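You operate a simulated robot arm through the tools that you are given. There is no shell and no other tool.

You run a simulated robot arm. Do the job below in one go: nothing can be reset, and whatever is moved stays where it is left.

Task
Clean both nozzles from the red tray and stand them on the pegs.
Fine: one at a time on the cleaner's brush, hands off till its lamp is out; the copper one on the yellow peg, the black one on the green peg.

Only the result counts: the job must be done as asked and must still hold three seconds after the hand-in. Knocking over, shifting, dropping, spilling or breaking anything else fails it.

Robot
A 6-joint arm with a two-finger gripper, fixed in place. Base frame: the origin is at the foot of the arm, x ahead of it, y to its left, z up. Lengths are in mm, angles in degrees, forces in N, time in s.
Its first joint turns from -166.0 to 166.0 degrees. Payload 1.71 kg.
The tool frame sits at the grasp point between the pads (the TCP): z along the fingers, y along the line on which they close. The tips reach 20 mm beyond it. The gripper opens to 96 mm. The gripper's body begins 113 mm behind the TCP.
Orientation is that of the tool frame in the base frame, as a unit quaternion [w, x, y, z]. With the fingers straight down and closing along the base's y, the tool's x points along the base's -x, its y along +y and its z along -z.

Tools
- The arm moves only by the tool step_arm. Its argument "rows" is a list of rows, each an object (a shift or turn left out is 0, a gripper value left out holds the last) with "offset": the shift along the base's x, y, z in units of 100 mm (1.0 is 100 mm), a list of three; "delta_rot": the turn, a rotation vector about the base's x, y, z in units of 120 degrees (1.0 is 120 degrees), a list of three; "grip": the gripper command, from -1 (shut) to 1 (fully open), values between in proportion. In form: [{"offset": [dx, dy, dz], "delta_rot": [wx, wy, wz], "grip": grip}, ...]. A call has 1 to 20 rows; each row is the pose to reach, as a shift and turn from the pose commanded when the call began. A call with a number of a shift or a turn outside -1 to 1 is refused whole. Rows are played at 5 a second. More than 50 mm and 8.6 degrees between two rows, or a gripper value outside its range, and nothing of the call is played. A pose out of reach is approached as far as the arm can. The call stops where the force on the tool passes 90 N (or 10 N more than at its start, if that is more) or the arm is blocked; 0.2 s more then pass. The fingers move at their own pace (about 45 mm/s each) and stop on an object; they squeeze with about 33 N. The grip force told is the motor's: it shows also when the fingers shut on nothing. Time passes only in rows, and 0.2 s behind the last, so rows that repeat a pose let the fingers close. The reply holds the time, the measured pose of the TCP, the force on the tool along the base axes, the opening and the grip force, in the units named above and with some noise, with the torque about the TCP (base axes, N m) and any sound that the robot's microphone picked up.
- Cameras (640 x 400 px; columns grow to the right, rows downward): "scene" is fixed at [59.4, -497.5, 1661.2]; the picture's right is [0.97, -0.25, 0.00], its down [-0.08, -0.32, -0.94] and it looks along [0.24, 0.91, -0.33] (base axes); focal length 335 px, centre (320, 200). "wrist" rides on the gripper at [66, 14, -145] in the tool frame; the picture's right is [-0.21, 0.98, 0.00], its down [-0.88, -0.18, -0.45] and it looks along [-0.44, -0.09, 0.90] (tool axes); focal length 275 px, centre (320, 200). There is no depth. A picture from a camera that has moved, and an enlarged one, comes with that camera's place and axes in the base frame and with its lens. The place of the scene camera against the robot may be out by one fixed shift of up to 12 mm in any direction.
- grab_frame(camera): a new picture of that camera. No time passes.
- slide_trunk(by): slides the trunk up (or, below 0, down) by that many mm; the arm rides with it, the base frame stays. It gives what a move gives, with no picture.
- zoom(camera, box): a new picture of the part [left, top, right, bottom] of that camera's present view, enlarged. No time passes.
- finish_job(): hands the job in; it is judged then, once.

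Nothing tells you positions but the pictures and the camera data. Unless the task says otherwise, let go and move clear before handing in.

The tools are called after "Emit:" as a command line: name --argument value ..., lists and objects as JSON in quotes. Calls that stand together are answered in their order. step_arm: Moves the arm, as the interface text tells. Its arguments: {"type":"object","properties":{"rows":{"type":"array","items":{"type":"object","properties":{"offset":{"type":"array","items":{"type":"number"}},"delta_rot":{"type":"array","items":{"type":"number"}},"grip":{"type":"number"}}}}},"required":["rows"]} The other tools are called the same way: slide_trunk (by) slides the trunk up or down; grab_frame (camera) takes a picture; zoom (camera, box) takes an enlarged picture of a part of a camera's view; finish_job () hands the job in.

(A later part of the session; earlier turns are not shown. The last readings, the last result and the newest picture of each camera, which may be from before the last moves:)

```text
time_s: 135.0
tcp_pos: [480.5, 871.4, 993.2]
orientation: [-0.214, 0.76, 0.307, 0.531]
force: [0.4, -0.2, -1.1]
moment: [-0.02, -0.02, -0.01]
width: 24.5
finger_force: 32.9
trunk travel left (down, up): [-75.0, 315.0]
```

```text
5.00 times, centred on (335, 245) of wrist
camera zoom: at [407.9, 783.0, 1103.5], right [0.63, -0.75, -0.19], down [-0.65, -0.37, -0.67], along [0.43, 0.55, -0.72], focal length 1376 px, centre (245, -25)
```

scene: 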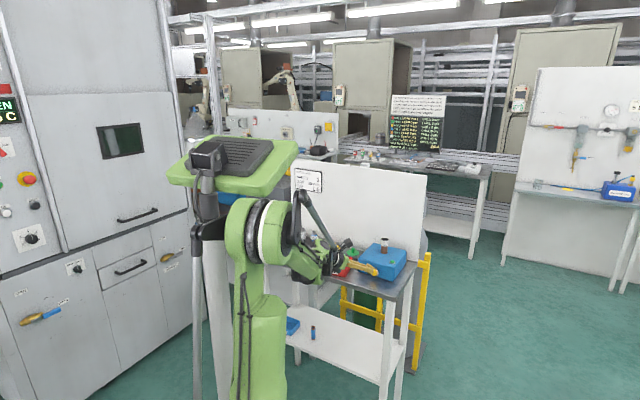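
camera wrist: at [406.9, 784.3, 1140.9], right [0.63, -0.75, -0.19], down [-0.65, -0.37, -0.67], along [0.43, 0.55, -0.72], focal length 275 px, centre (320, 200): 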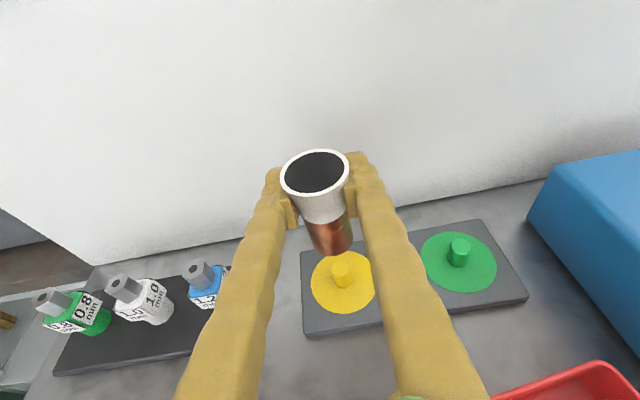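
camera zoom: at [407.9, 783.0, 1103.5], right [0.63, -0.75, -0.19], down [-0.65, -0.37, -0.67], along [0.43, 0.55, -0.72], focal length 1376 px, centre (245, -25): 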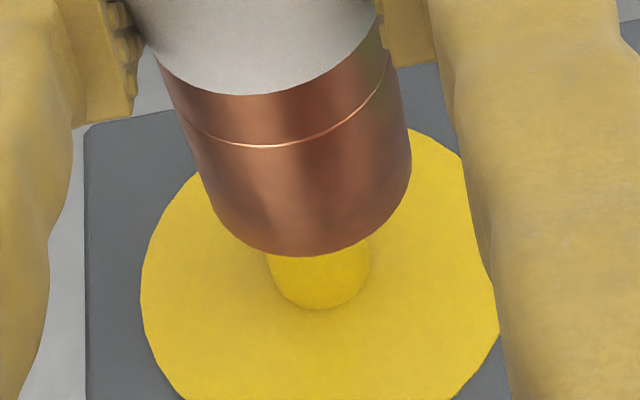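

In the scene view it's aligned, but the wrist view shows the nozzle about 3 mm short in +y. I'll correct that at this height and check again.

Emit:
step_arm --rows '[{"offset": [0.003, 0.015, 0], "grip": -1}, {"offset": [0.005, 0.03, 0], "grip": -1}, {"offset": [0.005, 0.03, 0], "grip": -1}]'

Emit:
zoom --camera "scene" --box '[318, 236, 354, 260]'

Emit:
zoom --camera "wrist" --box '[290, 205, 380, 285]'

```text
time_s: 135.8
tcp_pos: [480.6, 876.4, 994.3]
orientation: [-0.215, 0.76, 0.308, 0.531]
force: [-0.2, 0.2, -0.8]
moment: [0.03, -0.01, -0.02]
width: 24.4
finger_force: 32.6
trunk travel left (down, up): [-75.0, 315.0]
```

```text
16.00 times, centred on (336, 248) of scene
camera zoom: at [59.4, -497.5, 1661.2], right [0.97, -0.25, 0.0], down [-0.08, -0.32, -0.94], along [0.24, 0.91, -0.33], focal length 5354 px, centre (64, -568)
```

zoom: 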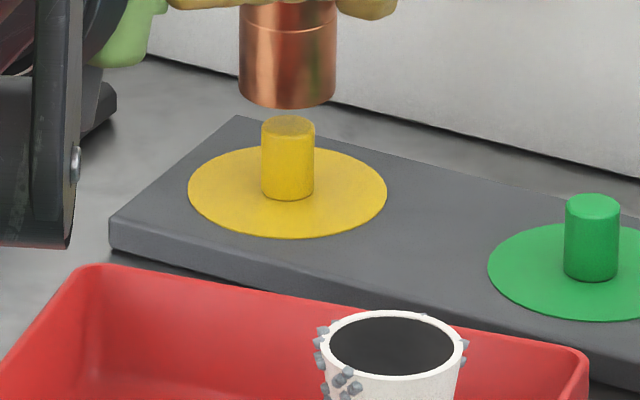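

```text
5.00 times, centred on (335, 245) of wrist
camera zoom: at [408.7, 787.2, 1103.7], right [0.63, -0.75, -0.19], down [-0.65, -0.37, -0.67], along [0.43, 0.55, -0.72], focal length 1376 px, centre (245, -25)
```

zoom: 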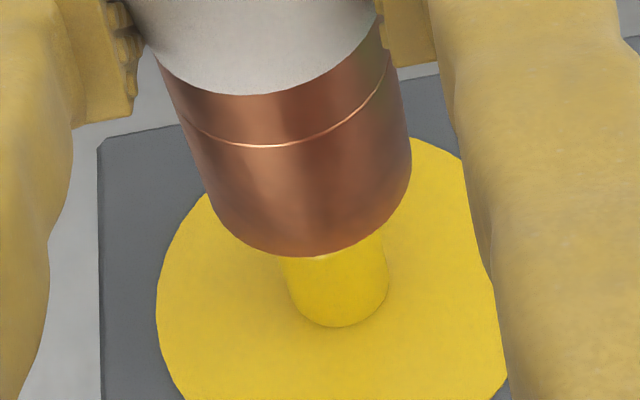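

Both views now agree within about 0.3 mm. Lowering 10 mm to just at the peg top and checking again.

Emit:
step_arm --rows '[{"offset": [0, 0.002, -0.05], "grip": -1}, {"offset": [0, 0.003, -0.1], "grip": -1}, {"offset": [0, 0.003, -0.1], "grip": -1}, {"offset": [0, 0.003, -0.1], "grip": -1}]'

Emit:
zoom --camera "scene" --box '[318, 236, 354, 260]'

Emit:
zoom --camera "wrist" --box '[290, 205, 380, 285]'

```text
time_s: 136.8
tcp_pos: [479.1, 876.0, 982.7]
orientation: [-0.216, 0.76, 0.308, 0.531]
force: [0.1, 0.0, -1.0]
moment: [0.0, -0.01, 0.02]
width: 24.3
finger_force: 32.9
trunk travel left (down, up): [-75.0, 315.0]
```

```text
16.00 times, centred on (336, 248) of scene
camera zoom: at [59.4, -497.5, 1661.2], right [0.97, -0.25, 0.0], down [-0.08, -0.32, -0.94], along [0.24, 0.91, -0.33], focal length 5354 px, centre (64, -568)
```

zoom: 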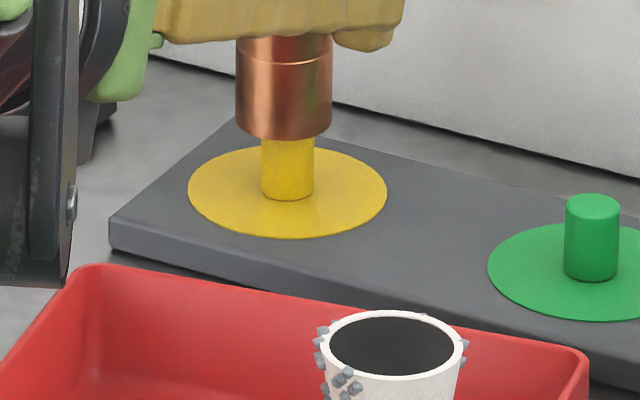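

```text
5.00 times, centred on (335, 245) of wrist
camera zoom: at [407.8, 787.6, 1093.2], right [0.63, -0.75, -0.19], down [-0.65, -0.37, -0.67], along [0.43, 0.55, -0.72], focal length 1376 px, centre (245, -25)
```

zoom: 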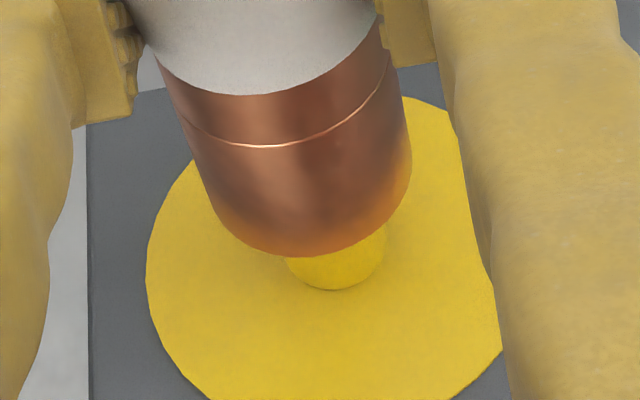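

It drifted about 1.2 mm left during the descent. Correcting by (+1.4, +0.7) before it enters.

Emit:
step_arm --rows '[{"offset": [0.014, 0.007, 0], "grip": -1}, {"offset": [0.014, 0.007, 0], "grip": -1}, {"offset": [0.014, 0.007, 0], "grip": -1}]'

Emit:
zoom --camera "scene" --box '[318, 236, 354, 260]'

Emit:
zoom --camera "wrist" --box '[290, 205, 380, 285]'

```text
time_s: 137.6
tcp_pos: [481.7, 877.5, 982.2]
orientation: [-0.215, 0.759, 0.307, 0.531]
force: [-0.3, 0.0, -0.2]
moment: [-0.02, 0.0, -0.02]
width: 24.3
finger_force: 32.7
trunk travel left (down, up): [-75.0, 315.0]
```

```text
16.00 times, centred on (336, 248) of scene
camera zoom: at [59.4, -497.5, 1661.2], right [0.97, -0.25, 0.0], down [-0.08, -0.32, -0.94], along [0.24, 0.91, -0.33], focal length 5354 px, centre (64, -568)
```

zoom: 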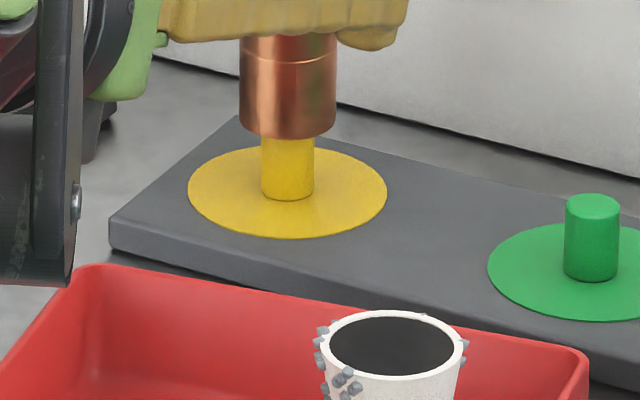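

```text
5.00 times, centred on (335, 245) of wrist
camera zoom: at [409.2, 788.5, 1092.9], right [0.63, -0.75, -0.19], down [-0.65, -0.37, -0.67], along [0.43, 0.55, -0.72], focal length 1376 px, centre (245, -25)
```

zoom: 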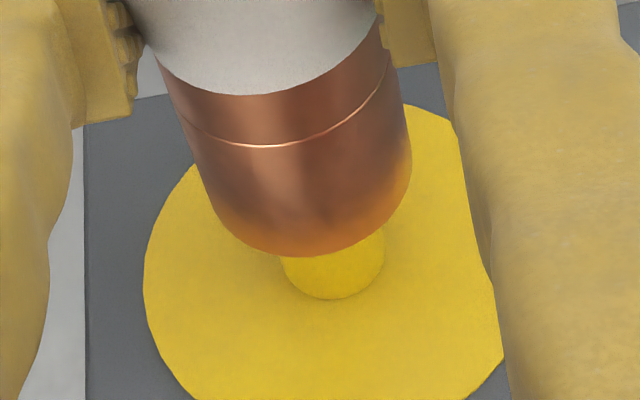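

Aligned in both views again. Lowering onto the peg and watching the force.

Emit:
step_arm --rows '[{"offset": [0.001, 0.001, -0.03], "grip": -1}, {"offset": [0.003, 0.001, -0.06], "grip": -1}, {"offset": [0.004, 0.002, -0.08], "grip": -1}, {"offset": [0.004, 0.002, -0.08], "grip": -1}]'

Emit:
zoom --camera "scene" --box '[318, 236, 354, 260]'

```text
time_s: 138.6
tcp_pos: [482.4, 876.9, 976.1]
orientation: [-0.215, 0.76, 0.308, 0.531]
force: [0.1, 0.4, -0.3]
moment: [-0.02, 0.01, -0.02]
width: 24.3
finger_force: 32.9
trunk travel left (down, up): [-75.0, 315.0]
```

```text
16.00 times, centred on (336, 248) of scene
camera zoom: at [59.4, -497.5, 1661.2], right [0.97, -0.25, 0.0], down [-0.08, -0.32, -0.94], along [0.24, 0.91, -0.33], focal length 5354 px, centre (64, -568)
```

zoom: 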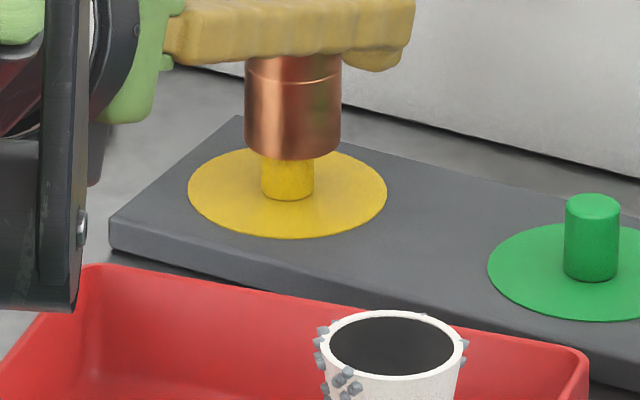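

The socket is 5 mm onto the peg but drifted 1.5 mm right. I'll nudge it back before going on.

Emit:
step_arm --rows '[{"offset": [-0.007, 0, 0], "grip": -1}, {"offset": [-0.013, 0, 0], "grip": -1}, {"offset": [-0.013, 0, 0], "grip": -1}]'

Emit:
zoom --camera "scene" --box '[318, 236, 354, 260]'

Emit:
zoom --camera "wrist" --box '[290, 205, 380, 285]'

```text
time_s: 139.4
tcp_pos: [480.1, 876.4, 974.1]
orientation: [-0.215, 0.76, 0.307, 0.531]
force: [-0.7, -0.1, -0.5]
moment: [0.02, -0.03, 0.01]
width: 24.4
finger_force: 33.1
trunk travel left (down, up): [-75.0, 315.0]
```

```text
16.00 times, centred on (336, 248) of scene
camera zoom: at [59.4, -497.5, 1661.2], right [0.97, -0.25, 0.0], down [-0.08, -0.32, -0.94], along [0.24, 0.91, -0.33], focal length 5354 px, centre (64, -568)
```

zoom: 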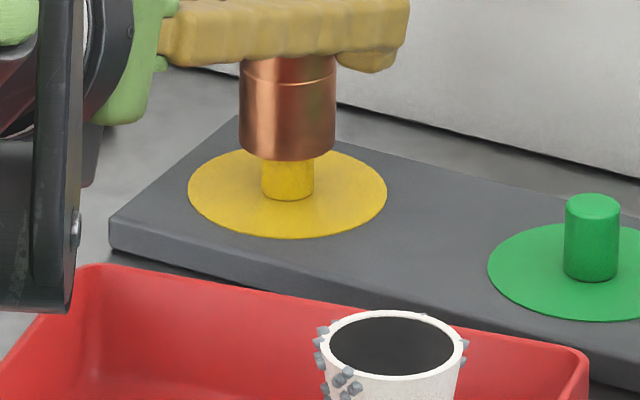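

```text
5.00 times, centred on (335, 245) of wrist
camera zoom: at [409.1, 788.1, 1086.0], right [0.63, -0.75, -0.19], down [-0.65, -0.37, -0.67], along [0.43, 0.55, -0.72], focal length 1376 px, centre (245, -25)
```

zoom: 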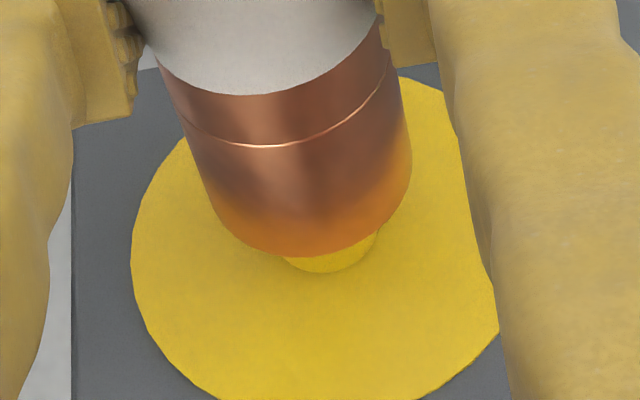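

Centred again with zero force. Continuing down.

Emit:
step_arm --rows '[{"offset": [0, 0.001, -0.03], "grip": -1}, {"offset": [0, 0.001, -0.06], "grip": -1}, {"offset": [0, 0.001, -0.08], "grip": -1}, {"offset": [0, 0.001, -0.08], "grip": -1}]'

Emit:
zoom --camera "scene" --box '[318, 236, 354, 260]'

```text
time_s: 140.4
tcp_pos: [481.4, 876.5, 966.5]
orientation: [-0.214, 0.76, 0.307, 0.531]
force: [0.8, -0.2, -0.8]
moment: [0.01, -0.01, -0.03]
width: 24.5
finger_force: 33.1
trunk travel left (down, up): [-75.0, 315.0]
```

```text
16.00 times, centred on (336, 248) of scene
camera zoom: at [59.4, -497.5, 1661.2], right [0.97, -0.25, 0.0], down [-0.08, -0.32, -0.94], along [0.24, 0.91, -0.33], focal length 5354 px, centre (64, -568)
```

zoom: 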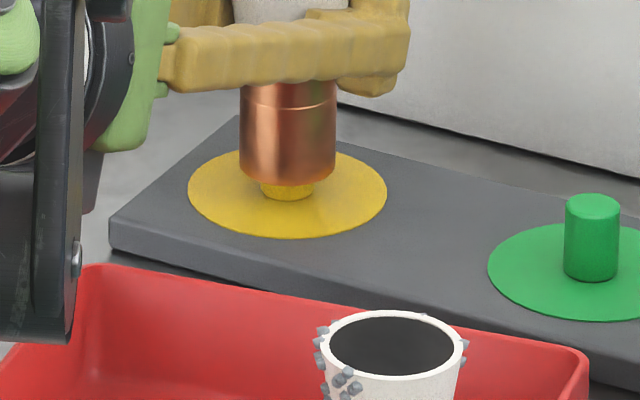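

Nicely centred with about 8 mm to go. A wrist link at the left looks low near the tray, so I'll check its clearance before continuing.

Emit:
zoom --camera "scene" --box '[240, 180, 400, 300]'

Emit:
zoom --camera "scene" --box '[290, 225, 350, 285]'

```text
3.33 times, centred on (320, 240) of scene
camera zoom: at [59.4, -497.5, 1661.2], right [0.97, -0.25, 0.0], down [-0.08, -0.32, -0.94], along [0.24, 0.91, -0.33], focal length 1115 px, centre (320, 67)
```

zoom: 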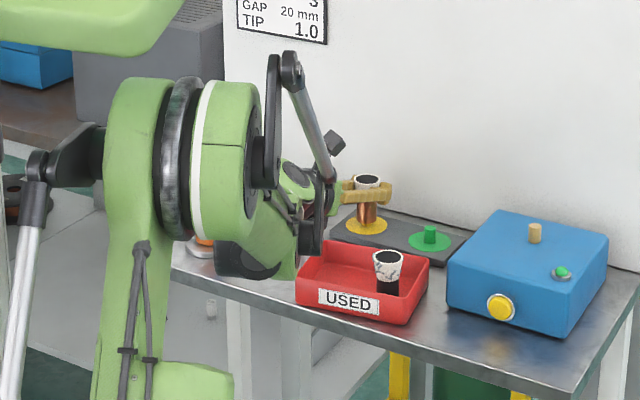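

```text
6.67 times, centred on (320, 255) of scene
camera zoom: at [59.4, -497.5, 1661.2], right [0.97, -0.25, 0.0], down [-0.08, -0.32, -0.94], along [0.24, 0.91, -0.33], focal length 2231 px, centre (320, -167)
```

zoom: 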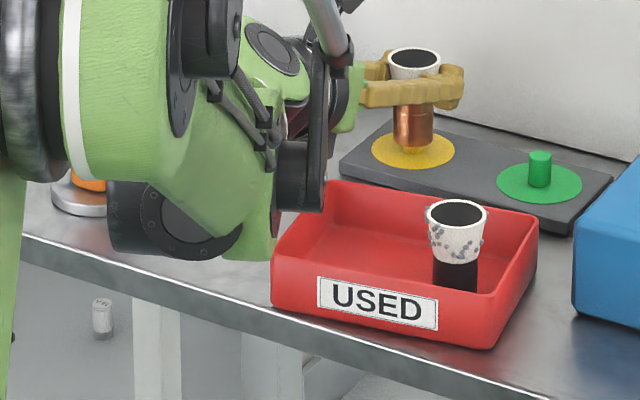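

The forearm end hangs low near the tray's front-left corner. I'll look closer at that clearance.

Emit:
zoom --camera "scene" --box '[296, 240, 332, 272]'

Emit:
zoom --camera "scene" --box '[278, 250, 326, 282]'

```text
12.50 times, centred on (314, 256) of scene
camera zoom: at [59.4, -497.5, 1661.2], right [0.97, -0.25, 0.0], down [-0.08, -0.32, -0.94], along [0.24, 0.91, -0.33], focal length 4183 px, centre (395, -500)
```

zoom: 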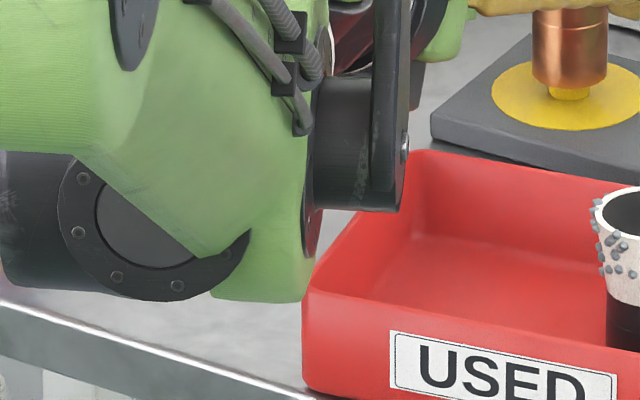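

```text
12.50 times, centred on (302, 266) of scene
camera zoom: at [59.4, -497.5, 1661.2], right [0.97, -0.25, 0.0], down [-0.08, -0.32, -0.94], along [0.24, 0.91, -0.33], focal length 4183 px, centre (545, -625)
```

zoom: 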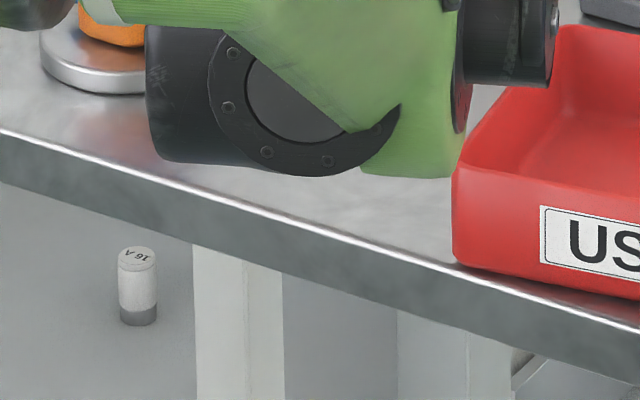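

From the geometry, the forearm end sits in front of the bench edge and well above the rim; it only looks close in this view. The tray hasn't moved. I'll lower the last 8 mm gently.

Emit:
step_arm --rows '[{"offset": [0, 0.001, -0.02], "grip": -1}, {"offset": [0, 0.001, -0.04], "grip": -1}, {"offset": [0, 0.001, -0.05], "grip": -1}, {"offset": [0, 0.001, -0.05], "grip": -1}]'

Emit:
zoom --camera "scene" --box '[304, 232, 354, 266]'

```text
time_s: 141.4
tcp_pos: [479.7, 878.0, 962.2]
orientation: [-0.215, 0.76, 0.307, 0.531]
force: [1.1, -0.1, -1.0]
moment: [-0.03, -0.02, -0.01]
width: 24.4
finger_force: 33.3
trunk travel left (down, up): [-75.0, 315.0]
```

```text
11.76 times, centred on (329, 249) of scene
camera zoom: at [59.4, -497.5, 1661.2], right [0.97, -0.25, 0.0], down [-0.08, -0.32, -0.94], along [0.24, 0.91, -0.33], focal length 3937 px, centre (214, -376)
```

zoom: 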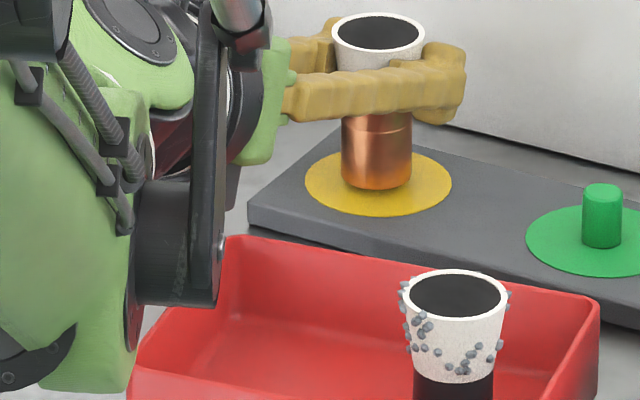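

Almost down. Feeling for contact in small steps.

Emit:
step_arm --rows '[{"offset": [0, 0, -0.01], "grip": -1}, {"offset": [0, 0, -0.02], "grip": -1}, {"offset": [0, 0, -0.02], "grip": -1}]'

Emit:
zoom --camera "scene" --box '[318, 236, 354, 260]'

```text
time_s: 142.2
tcp_pos: [480.4, 877.2, 960.3]
orientation: [-0.215, 0.76, 0.308, 0.53]
force: [0.3, 0.9, -1.7]
moment: [-0.02, 0.01, 0.02]
width: 24.4
finger_force: 32.6
trunk travel left (down, up): [-75.0, 315.0]
```

```text
16.00 times, centred on (336, 248) of scene
camera zoom: at [59.4, -497.5, 1661.2], right [0.97, -0.25, 0.0], down [-0.08, -0.32, -0.94], along [0.24, 0.91, -0.33], focal length 5354 px, centre (64, -568)
```

zoom: 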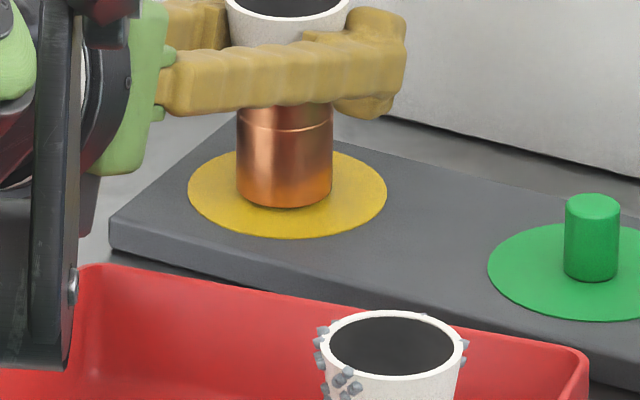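

Emit:
step_arm --rows '[{"offset": [0, 0, -0.007], "grip": -1}, {"offset": [0, 0, -0.014], "grip": -1}, {"offset": [0, 0, -0.014], "grip": -1}]'

```text
time_s: 143.0
tcp_pos: [480.9, 878.0, 958.8]
orientation: [-0.214, 0.76, 0.307, 0.531]
force: [-0.3, 0.9, 0.2]
moment: [-0.01, -0.02, -0.01]
width: 24.5
finger_force: 32.6
trunk travel left (down, up): [-75.0, 315.0]
```

Emit:
step_arm --rows '[{"offset": [0, 0, -0.007], "grip": -1}, {"offset": [0, 0, -0.014], "grip": -1}, {"offset": [0, 0, -0.014], "grip": -1}]'

Emit:
zoom --camera "scene" --box '[318, 236, 354, 260]'

```text
time_s: 143.8
tcp_pos: [480.7, 878.1, 958.1]
orientation: [-0.214, 0.76, 0.307, 0.531]
force: [-0.3, 0.2, 0.0]
moment: [0.01, -0.01, -0.03]
width: 24.2
finger_force: 32.8
trunk travel left (down, up): [-75.0, 315.0]
```

```text
16.00 times, centred on (336, 248) of scene
camera zoom: at [59.4, -497.5, 1661.2], right [0.97, -0.25, 0.0], down [-0.08, -0.32, -0.94], along [0.24, 0.91, -0.33], focal length 5354 px, centre (64, -568)
```

zoom: 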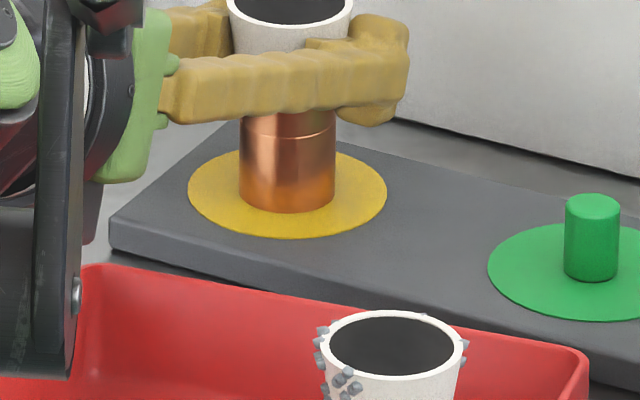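

Emit:
step_arm --rows '[{"offset": [0, 0, -0.007], "grip": -1}, {"offset": [0, 0, -0.014], "grip": -1}, {"offset": [0, 0, -0.014], "grip": -1}]'

```text
time_s: 144.6
tcp_pos: [479.8, 876.2, 957.6]
orientation: [-0.215, 0.76, 0.308, 0.531]
force: [5.8, 6.4, 23.7]
moment: [0.13, -0.11, 0.01]
width: 24.3
finger_force: 33.5
trunk travel left (down, up): [-75.0, 315.0]
```

Contact at about 24 N, so copper is seated on the yellow peg. Releasing.

Emit:
step_arm --rows '[{"offset": [0, 0, 0.01], "grip": -0.4}, {"offset": [0, 0, 0.01], "grip": -0.15}, {"offset": [0, 0, 0.01], "grip": 0.1}, {"offset": [0, 0, 0.01], "grip": 0.1}]'

Emit:
zoom --camera "scene" --box '[304, 226, 354, 260]'

Emit:
grab_frame --camera "wrist"

```text
time_s: 145.6
tcp_pos: [480.0, 876.1, 957.0]
orientation: [-0.215, 0.76, 0.307, 0.531]
force: [0.1, 0.6, 0.3]
moment: [0.0, 0.02, 0.0]
width: 52.5
finger_force: 0.1
trunk travel left (down, up): [-75.0, 315.0]
```

```text
11.76 times, centred on (329, 243) of scene
camera zoom: at [59.4, -497.5, 1661.2], right [0.97, -0.25, 0.0], down [-0.08, -0.32, -0.94], along [0.24, 0.91, -0.33], focal length 3937 px, centre (214, -306)
```

zoom: 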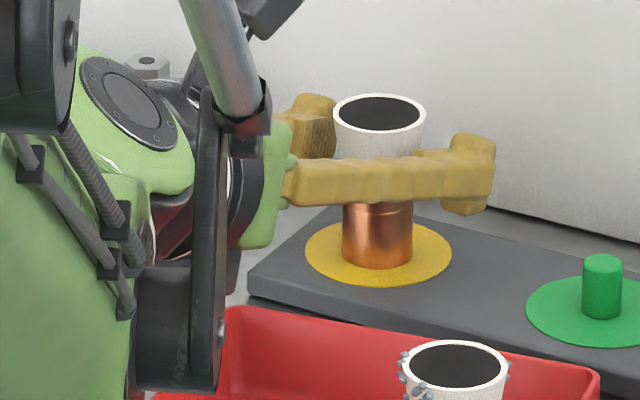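

```text
taken
camera wrist: at [408.7, 788.1, 1067.2], right [0.63, -0.75, -0.19], down [-0.65, -0.37, -0.67], along [0.43, 0.55, -0.72], focal length 275 px, centre (320, 200)
```

wrist: 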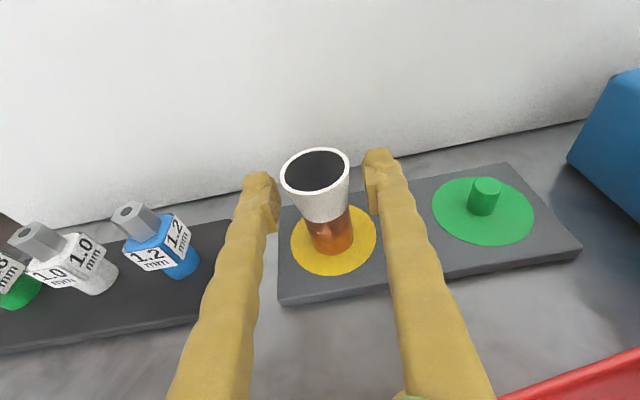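

Copper stands upright on the yellow peg. I'll rise clear and go over to the black nozzle in the tray.

Emit:
step_arm --rows '[{"offset": [0, 0, 0.15], "grip": 0.1}, {"offset": [0, 0, 0.35], "grip": 0.1}, {"offset": [0, 0, 0.6], "grip": 0.1}, {"offset": [0, 0, 0.85], "grip": 0.1}, {"offset": [0, 0, 1.0], "grip": 0.1}, {"offset": [0, 0, 1.0], "grip": 0.1}]'

Emit:
zoom --camera "scene" --box '[304, 226, 354, 260]'

Emit:
step_arm --rows '[{"offset": [-0.07, -0.25, 0.1], "grip": 0.1}, {"offset": [-0.14, -0.5, 0.1], "grip": 0.1}, {"offset": [-0.21, -0.75, 0.1], "grip": 0.1}, {"offset": [-0.28, -0.98, 0.1], "grip": 0.1}, {"offset": [-0.28, -0.98, 0.1], "grip": 0.1}]'

Emit:
grab_frame --camera "wrist"

```text
time_s: 147.0
tcp_pos: [482.3, 876.9, 1057.9]
orientation: [-0.215, 0.76, 0.307, 0.531]
force: [0.0, 0.7, 0.1]
moment: [0.06, -0.03, 0.01]
width: 53.0
finger_force: 0.0
trunk travel left (down, up): [-75.0, 315.0]
```

```text
11.76 times, centred on (329, 243) of scene
camera zoom: at [59.4, -497.5, 1661.2], right [0.97, -0.25, 0.0], down [-0.08, -0.32, -0.94], along [0.24, 0.91, -0.33], focal length 3937 px, centre (214, -306)
```

zoom: 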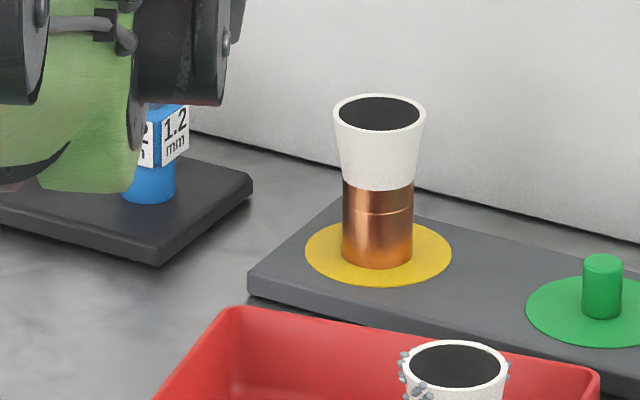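

```text
time_s: 148.2
tcp_pos: [456.7, 784.5, 1067.0]
orientation: [-0.214, 0.76, 0.306, 0.531]
force: [0.3, -1.2, 1.1]
moment: [0.01, -0.02, -0.01]
width: 52.7
finger_force: 0.0
trunk travel left (down, up): [-75.0, 315.0]
```

```text
taken
camera wrist: at [385.2, 695.1, 1177.5], right [0.63, -0.75, -0.19], down [-0.65, -0.37, -0.67], along [0.43, 0.55, -0.72], focal length 275 px, centre (320, 200)
```

wrist: 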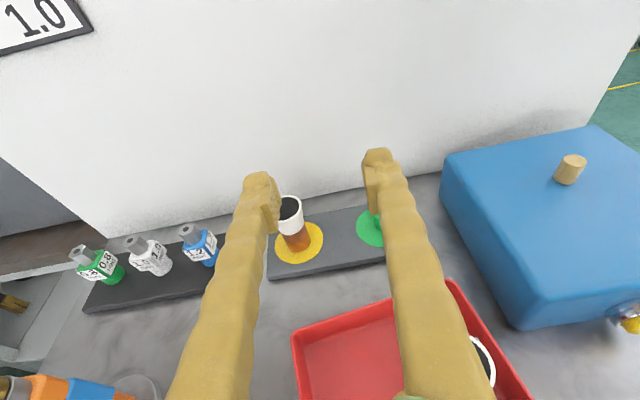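

Copper stands perfectly. Continuing over to the black nozzle.

Emit:
step_arm --rows '[{"offset": [-0.08, -0.28, 0], "grip": 0.1}, {"offset": [-0.17, -0.56, 0], "grip": 0.1}, {"offset": [-0.257, -0.845, -0.1], "grip": 0.1}, {"offset": [-0.257, -0.845, -0.2], "grip": 0.1}, {"offset": [-0.257, -0.845, -0.2], "grip": 0.1}]'

Emit:
grab_frame --camera "wrist"

Emit:
zoom --camera "scene" --box '[290, 200, 370, 290]'

```text
time_s: 149.4
tcp_pos: [428.7, 693.2, 1045.2]
orientation: [-0.215, 0.76, 0.307, 0.531]
force: [-0.2, 0.2, 0.4]
moment: [-0.04, 0.01, -0.02]
width: 52.9
finger_force: 0.0
trunk travel left (down, up): [-75.0, 315.0]
```

```text
taken
camera wrist: at [356.0, 604.0, 1156.9], right [0.63, -0.75, -0.19], down [-0.65, -0.37, -0.67], along [0.43, 0.55, -0.72], focal length 275 px, centre (320, 200)
```

wrist: 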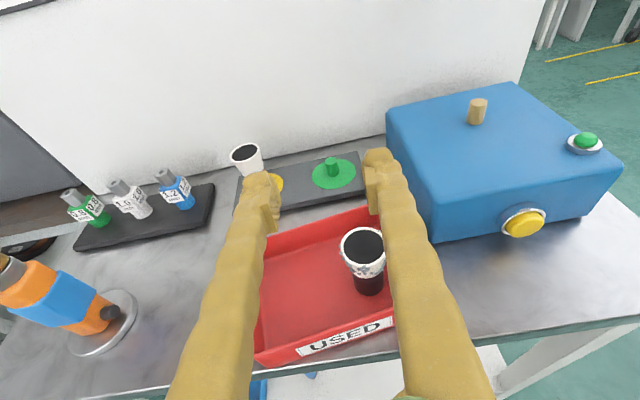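

```text
4.44 times, centred on (330, 245) of scene
camera zoom: at [59.4, -497.5, 1661.2], right [0.97, -0.25, 0.0], down [-0.08, -0.32, -0.94], along [0.24, 0.91, -0.33], focal length 1487 px, centre (276, 0)
```

zoom: 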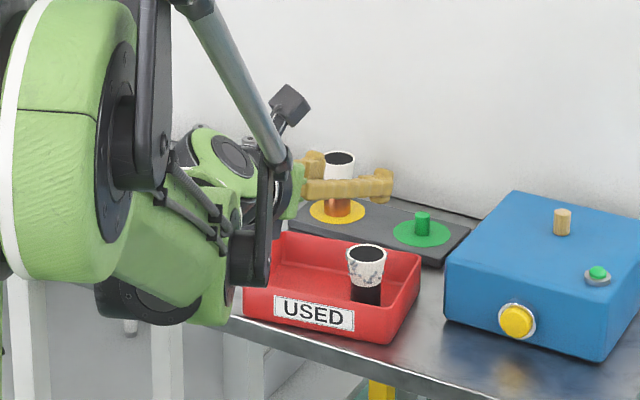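

Something is wrong: the black nozzle now measures (449, 685) instead of (431, 700). I think the first "blocked" retreat pushed the tray with a finger. I'll compare the tray with the very first picture using the same zoom box.

Emit:
zoom --camera "scene" --box '[305, 240, 353, 280]'

Emit:
zoom --camera "scene" --box '[260, 210, 420, 310]'

```text
10.00 times, centred on (329, 260) of scene
camera zoom: at [59.4, -497.5, 1661.2], right [0.97, -0.25, 0.0], down [-0.08, -0.32, -0.94], along [0.24, 0.91, -0.33], focal length 3346 px, centre (230, -400)
```

zoom: 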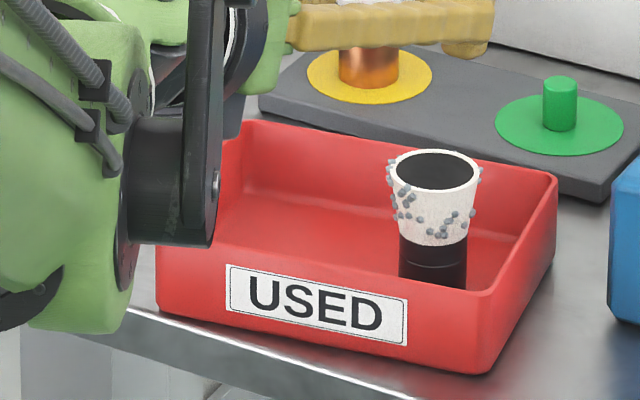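

```text
4.00 times, centred on (340, 260) of scene
camera zoom: at [59.4, -497.5, 1661.2], right [0.97, -0.25, 0.0], down [-0.08, -0.32, -0.94], along [0.24, 0.91, -0.33], focal length 1338 px, centre (240, -40)
```

zoom: 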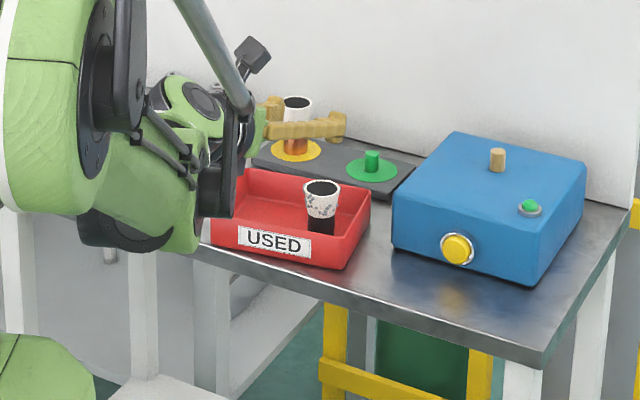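

Confirmed: the tray was pushed about 30 mm right and turned about 10° in that blocked retreat. I'll finish the black nozzle first, then push the empty tray back to its original place. Moving above the black nozzle now.

Emit:
step_arm --rows '[{"offset": [0.1, -0.04, 0], "grip": 0.1}, {"offset": [0.203, -0.085, -0.1], "grip": 0.1}, {"offset": [0.203, -0.085, -0.3], "grip": 0.1}, {"offset": [0.203, -0.085, -0.3], "grip": 0.1}]'

Emit:
grab_frame --camera "wrist"

Emit:
zoom --camera "scene" --box '[305, 225, 365, 285]'

```text
time_s: 150.4
tcp_pos: [449.8, 686.8, 1015.9]
orientation: [-0.215, 0.759, 0.308, 0.531]
force: [0.1, 0.5, 0.3]
moment: [-0.02, -0.04, 0.02]
width: 52.8
finger_force: 0.0
trunk travel left (down, up): [-75.0, 315.0]
```

```text
taken
camera wrist: at [377.2, 597.6, 1126.3], right [0.63, -0.75, -0.19], down [-0.65, -0.37, -0.67], along [0.43, 0.55, -0.72], focal length 275 px, centre (320, 200)
```

wrist: 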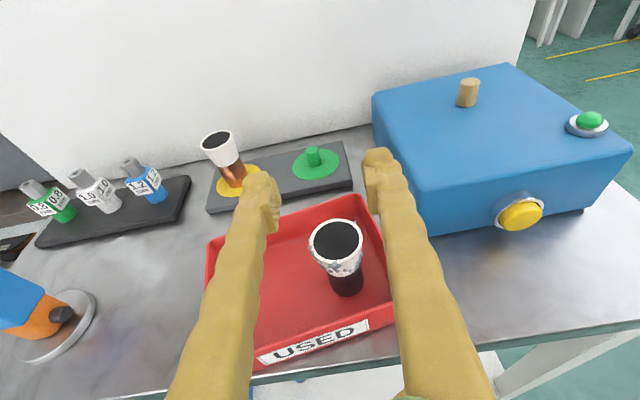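

```text
6.67 times, centred on (335, 255) of scene
camera zoom: at [59.4, -497.5, 1661.2], right [0.97, -0.25, 0.0], down [-0.08, -0.32, -0.94], along [0.24, 0.91, -0.33], focal length 2231 px, centre (220, -167)
```

zoom: 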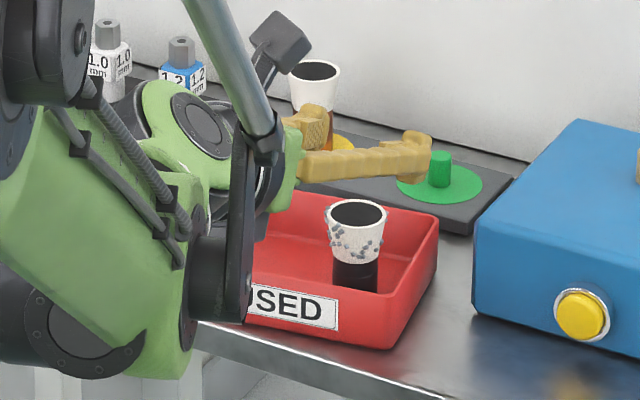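

Black measures (451.4, 684.6). I'll centre and lower to where the pads cover the upper cone while the tips stay above the tray rim.

Emit:
step_arm --rows '[{"offset": [0.014, -0.018, -0.1], "grip": 0.1}, {"offset": [0.014, -0.018, -0.3], "grip": 0.1}, {"offset": [0.014, -0.018, -0.42], "grip": 0.1}, {"offset": [0.014, -0.018, -0.42], "grip": 0.1}]'

Emit:
grab_frame --camera "wrist"

Emit:
zoom --camera "scene" --box '[315, 232, 363, 268]'

```text
time_s: 151.4
tcp_pos: [448.4, 686.1, 973.6]
orientation: [-0.214, 0.76, 0.308, 0.531]
force: [-0.1, -0.2, -0.1]
moment: [0.01, -0.01, 0.01]
width: 52.8
finger_force: 0.0
trunk travel left (down, up): [-75.0, 315.0]
```

```text
taken
camera wrist: at [377.4, 596.9, 1084.4], right [0.63, -0.75, -0.19], down [-0.65, -0.37, -0.67], along [0.43, 0.55, -0.72], focal length 275 px, centre (320, 200)
```

wrist: 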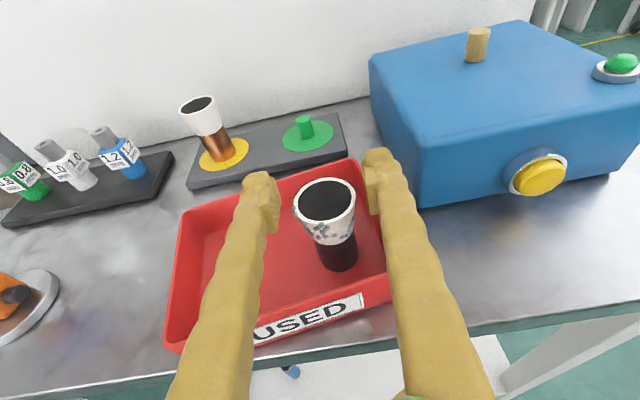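

```text
11.11 times, centred on (339, 250) of scene
camera zoom: at [59.4, -497.5, 1661.2], right [0.97, -0.25, 0.0], down [-0.08, -0.32, -0.94], along [0.24, 0.91, -0.33], focal length 3718 px, centre (109, -356)
```

zoom: 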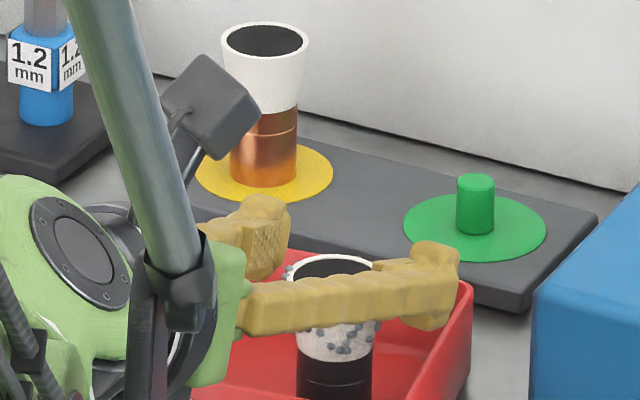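

The nozzle is about 3 mm to the right of centre. I'll shift and lower the last 10 mm.

Emit:
step_arm --rows '[{"offset": [0.022, -0.024, 0], "grip": 0.1}, {"offset": [0.022, -0.024, -0.05], "grip": 0.1}, {"offset": [0.022, -0.024, -0.1], "grip": 0.1}, {"offset": [0.022, -0.024, -0.1], "grip": 0.1}]'

Emit:
zoom --camera "wrist" --box '[230, 130, 410, 290]'

Emit:
zoom --camera "scene" --box '[315, 232, 363, 268]'

```text
time_s: 152.4
tcp_pos: [453.8, 683.4, 964.0]
orientation: [-0.215, 0.76, 0.307, 0.531]
force: [0.1, -0.3, 0.0]
moment: [-0.01, -0.01, -0.02]
width: 52.7
finger_force: 0.2
trunk travel left (down, up): [-75.0, 315.0]
```

```text
2.50 times, centred on (320, 210) of wrist
camera zoom: at [380.8, 595.2, 1074.9], right [0.63, -0.75, -0.19], down [-0.65, -0.37, -0.67], along [0.43, 0.55, -0.72], focal length 688 px, centre (320, 175)
```

zoom: 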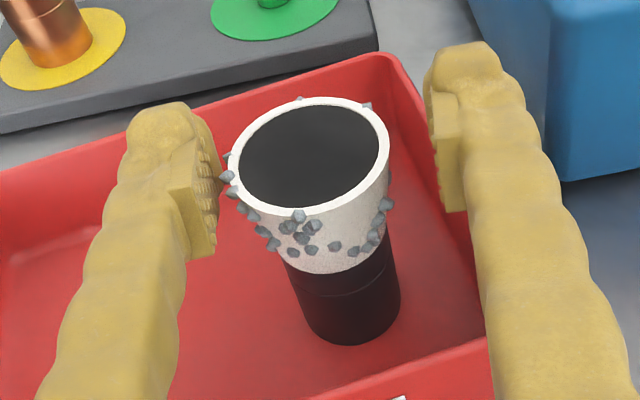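

```text
11.11 times, centred on (339, 250) of scene
camera zoom: at [59.4, -497.5, 1661.2], right [0.97, -0.25, 0.0], down [-0.08, -0.32, -0.94], along [0.24, 0.91, -0.33], focal length 3718 px, centre (109, -356)
```

zoom: 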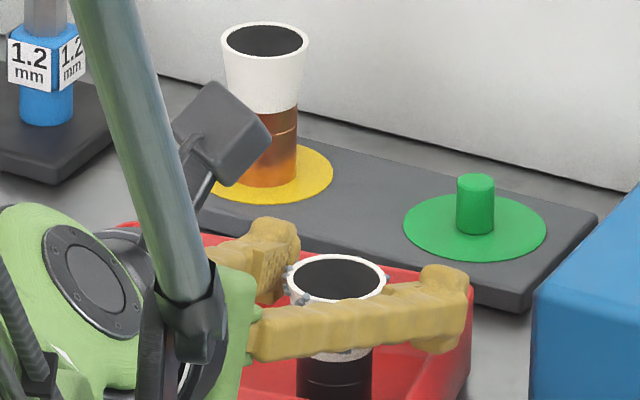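

It's centred within about a millimetre. I'll lower 2 mm more, check for rim contact and close.

Emit:
step_arm --rows '[{"offset": [-0.01, 0, -0.01], "grip": 0.1}, {"offset": [-0.01, 0, -0.02], "grip": 0.1}, {"offset": [-0.01, 0, -0.02], "grip": 0.1}]'

Emit:
step_arm --rows '[{"grip": -0.2}, {"grip": -0.45}, {"grip": -1}, {"grip": -1}, {"grip": -1}]'

Emit:
zoom --camera "wrist" --box '[230, 130, 410, 290]'

```text
time_s: 153.2
tcp_pos: [451.8, 683.9, 961.5]
orientation: [-0.214, 0.76, 0.306, 0.532]
force: [0.0, 0.0, 0.5]
moment: [0.06, 0.03, -0.01]
width: 52.7
finger_force: 0.1
trunk travel left (down, up): [-75.0, 315.0]
```

```text
time_s: 154.4
tcp_pos: [452.6, 682.7, 961.8]
orientation: [-0.214, 0.76, 0.307, 0.531]
force: [0.4, -0.1, 0.3]
moment: [-0.02, -0.01, -0.03]
width: 24.1
finger_force: 32.9
trunk travel left (down, up): [-75.0, 315.0]
```

```text
2.50 times, centred on (320, 210) of wrist
camera zoom: at [380.4, 595.1, 1072.6], right [0.63, -0.75, -0.19], down [-0.65, -0.37, -0.67], along [0.43, 0.55, -0.72], focal length 688 px, centre (320, 175)
```

zoom: 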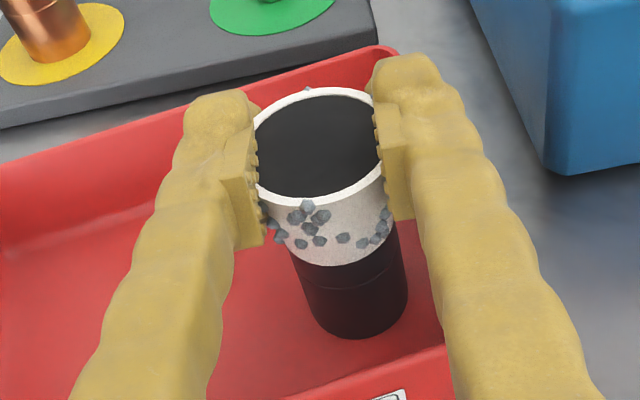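

Black is gripped firmly at 24 mm. I'll lift it straight up out of the tray.

Emit:
step_arm --rows '[{"offset": [0, 0, 0.05], "grip": -1}, {"offset": [0, 0, 0.15], "grip": -1}, {"offset": [0, 0, 0.3], "grip": -1}, {"offset": [0, 0, 0.5], "grip": -1}, {"offset": [0, 0, 0.75], "grip": -1}, {"offset": [0, 0, 1.0], "grip": -1}, {"offset": [0, 0, 1.0], "grip": -1}]'

Emit:
grab_frame --camera "wrist"

Emit:
zoom --camera "scene" --box '[300, 200, 380, 285]'

```text
time_s: 156.0
tcp_pos: [455.6, 675.3, 1060.6]
orientation: [-0.212, 0.762, 0.303, 0.532]
force: [-0.7, -1.0, -0.8]
moment: [0.03, 0.02, 0.09]
width: 24.3
finger_force: 33.3
trunk travel left (down, up): [-75.0, 315.0]
```

```text
taken
camera wrist: at [383.8, 587.6, 1170.5], right [0.62, -0.76, -0.19], down [-0.65, -0.36, -0.67], along [0.44, 0.54, -0.72], focal length 275 px, centre (320, 200)
```

wrist: 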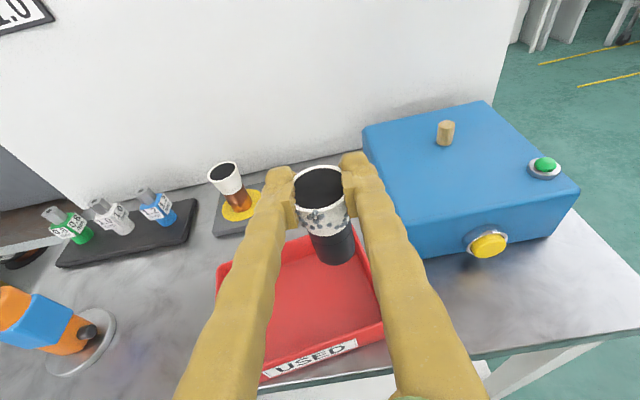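

```text
4.71 times, centred on (340, 242) of scene
camera zoom: at [59.4, -497.5, 1661.2], right [0.97, -0.25, 0.0], down [-0.08, -0.32, -0.94], along [0.24, 0.91, -0.33], focal length 1575 px, centre (226, 0)
```

zoom: 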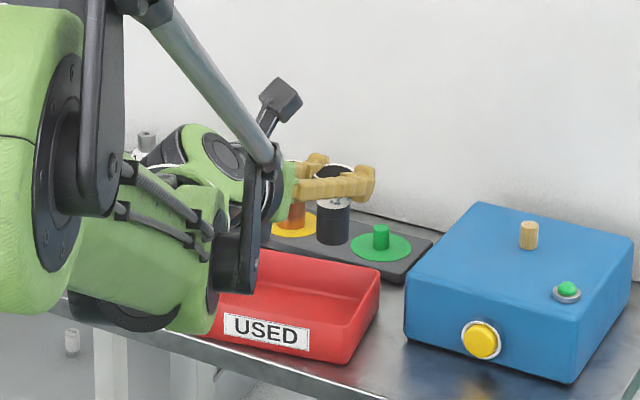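

Black is out and hanging straight. Carrying it to the brush at azimuth 30°.

Emit:
step_arm --rows '[{"offset": [0.2, 0, 0.1], "delta_rot": [0, 0, -0.014], "grip": -1}, {"offset": [0.45, 0.0, 0.2], "delta_rot": [0, 0, -0.028], "grip": -1}, {"offset": [0.7, 0.0, 0.3], "delta_rot": [0, 0, -0.042], "grip": -1}, {"offset": [0.93, -0.02, 0.3], "delta_rot": [0, 0, -0.056], "grip": -1}, {"offset": [0.93, -0.02, 0.3], "delta_rot": [0, 0, -0.056], "grip": -1}]'

Emit:
step_arm --rows '[{"offset": [0.25, -0.02, 0], "delta_rot": [0, 0, -0.014], "grip": -1}, {"offset": [0.5, -0.04, 0], "delta_rot": [0, 0, -0.028], "grip": -1}, {"offset": [0.75, -0.06, 0], "delta_rot": [0, 0, -0.042], "grip": -1}, {"offset": [0.95, -0.08, 0], "delta_rot": [0, 0, -0.056], "grip": -1}, {"offset": [0.95, -0.08, 0], "delta_rot": [0, 0, -0.056], "grip": -1}]'

Emit:
grab_frame --camera "wrist"

Emit:
zoom --camera "scene" --box '[360, 225, 410, 260]'

```text
time_s: 157.2
tcp_pos: [544.8, 676.7, 1090.2]
orientation: [-0.182, 0.777, 0.261, 0.543]
force: [0.0, 0.0, -1.2]
moment: [-0.03, -0.04, -0.01]
width: 24.5
finger_force: 33.0
trunk travel left (down, up): [-75.0, 315.0]
```

```text
time_s: 158.4
tcp_pos: [638.6, 669.8, 1091.0]
orientation: [-0.15, 0.791, 0.215, 0.552]
force: [-0.8, -0.9, -0.7]
moment: [0.04, -0.01, 0.03]
width: 23.9
finger_force: 33.4
trunk travel left (down, up): [-75.0, 315.0]
```

```text
taken
camera wrist: at [548.7, 601.0, 1201.9], right [0.43, -0.88, -0.19], down [-0.71, -0.21, -0.67], along [0.55, 0.43, -0.72], focal length 275 px, centre (320, 200)
```

wrist: 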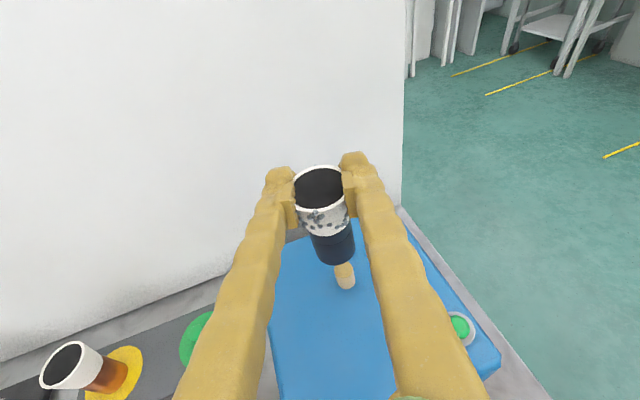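

```text
11.43 times, centred on (385, 242) of scene
camera zoom: at [59.4, -497.5, 1661.2], right [0.97, -0.25, 0.0], down [-0.08, -0.32, -0.94], along [0.24, 0.91, -0.33], focal length 3824 px, centre (-423, -286)
```

zoom: 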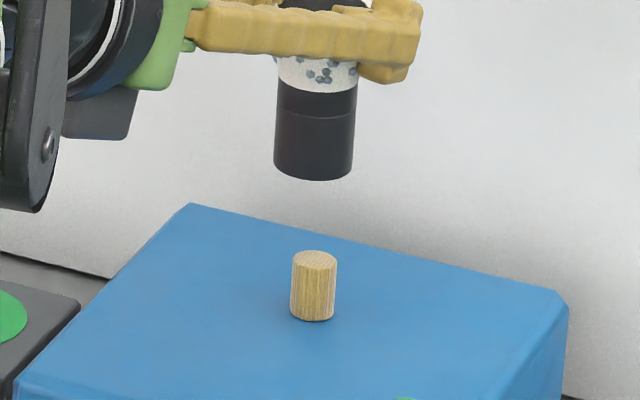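

It's hovering about 40 mm above the brush and about 3.3 mm too far left in the scene view. I'll shift, lower 28 mm and measure.

Emit:
step_arm --rows '[{"offset": [0.04, 0.018, 0], "grip": -1}, {"offset": [0.04, 0.018, -0.1], "grip": -1}, {"offset": [0.04, 0.018, -0.2], "grip": -1}, {"offset": [0.04, 0.018, -0.28], "grip": -1}, {"offset": [0.04, 0.018, -0.28], "grip": -1}]'

Emit:
zoom --camera "scene" --box '[367, 234, 403, 256]'

Emit:
zoom --camera "wrist" --box '[300, 215, 370, 285]'

Emit:
zoom --camera "wrist" --box '[270, 150, 370, 280]'

```text
time_s: 159.6
tcp_pos: [641.4, 672.8, 1065.2]
orientation: [-0.151, 0.791, 0.217, 0.552]
force: [0.0, 0.1, -0.6]
moment: [-0.02, 0.02, -0.01]
width: 24.2
finger_force: 33.3
trunk travel left (down, up): [-75.0, 315.0]
```

```text
16.00 times, centred on (385, 245) of scene
camera zoom: at [59.4, -497.5, 1661.2], right [0.97, -0.25, 0.0], down [-0.08, -0.32, -0.94], along [0.24, 0.91, -0.33], focal length 5354 px, centre (-720, -520)
```

zoom: 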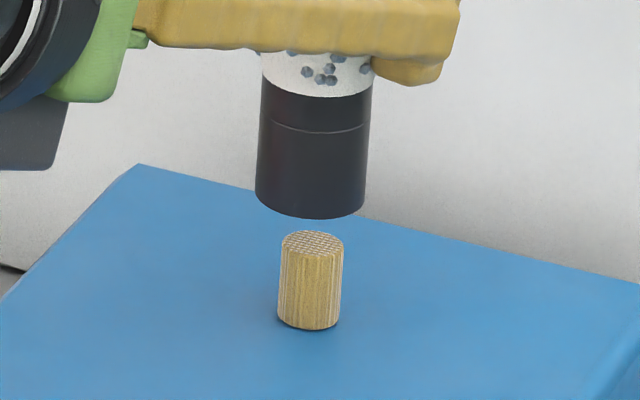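

```text
5.71 times, centred on (335, 250) of wrist
camera zoom: at [551.5, 602.6, 1175.7], right [0.44, -0.88, -0.19], down [-0.71, -0.21, -0.67], along [0.55, 0.43, -0.72], focal length 1573 px, centre (234, -86)
```

zoom: 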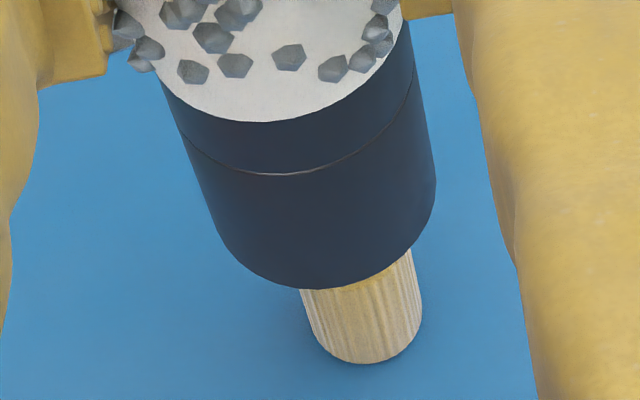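

```text
3.08 times, centred on (320, 215) of wrist
camera zoom: at [551.5, 602.6, 1175.7], right [0.44, -0.88, -0.19], down [-0.71, -0.21, -0.67], along [0.55, 0.43, -0.72], focal length 847 px, centre (320, 154)
```

zoom: 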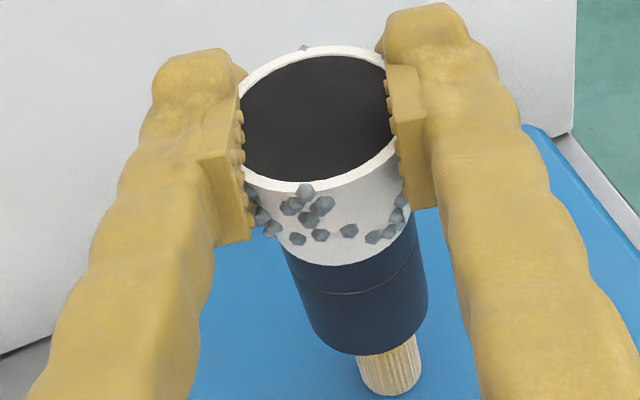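

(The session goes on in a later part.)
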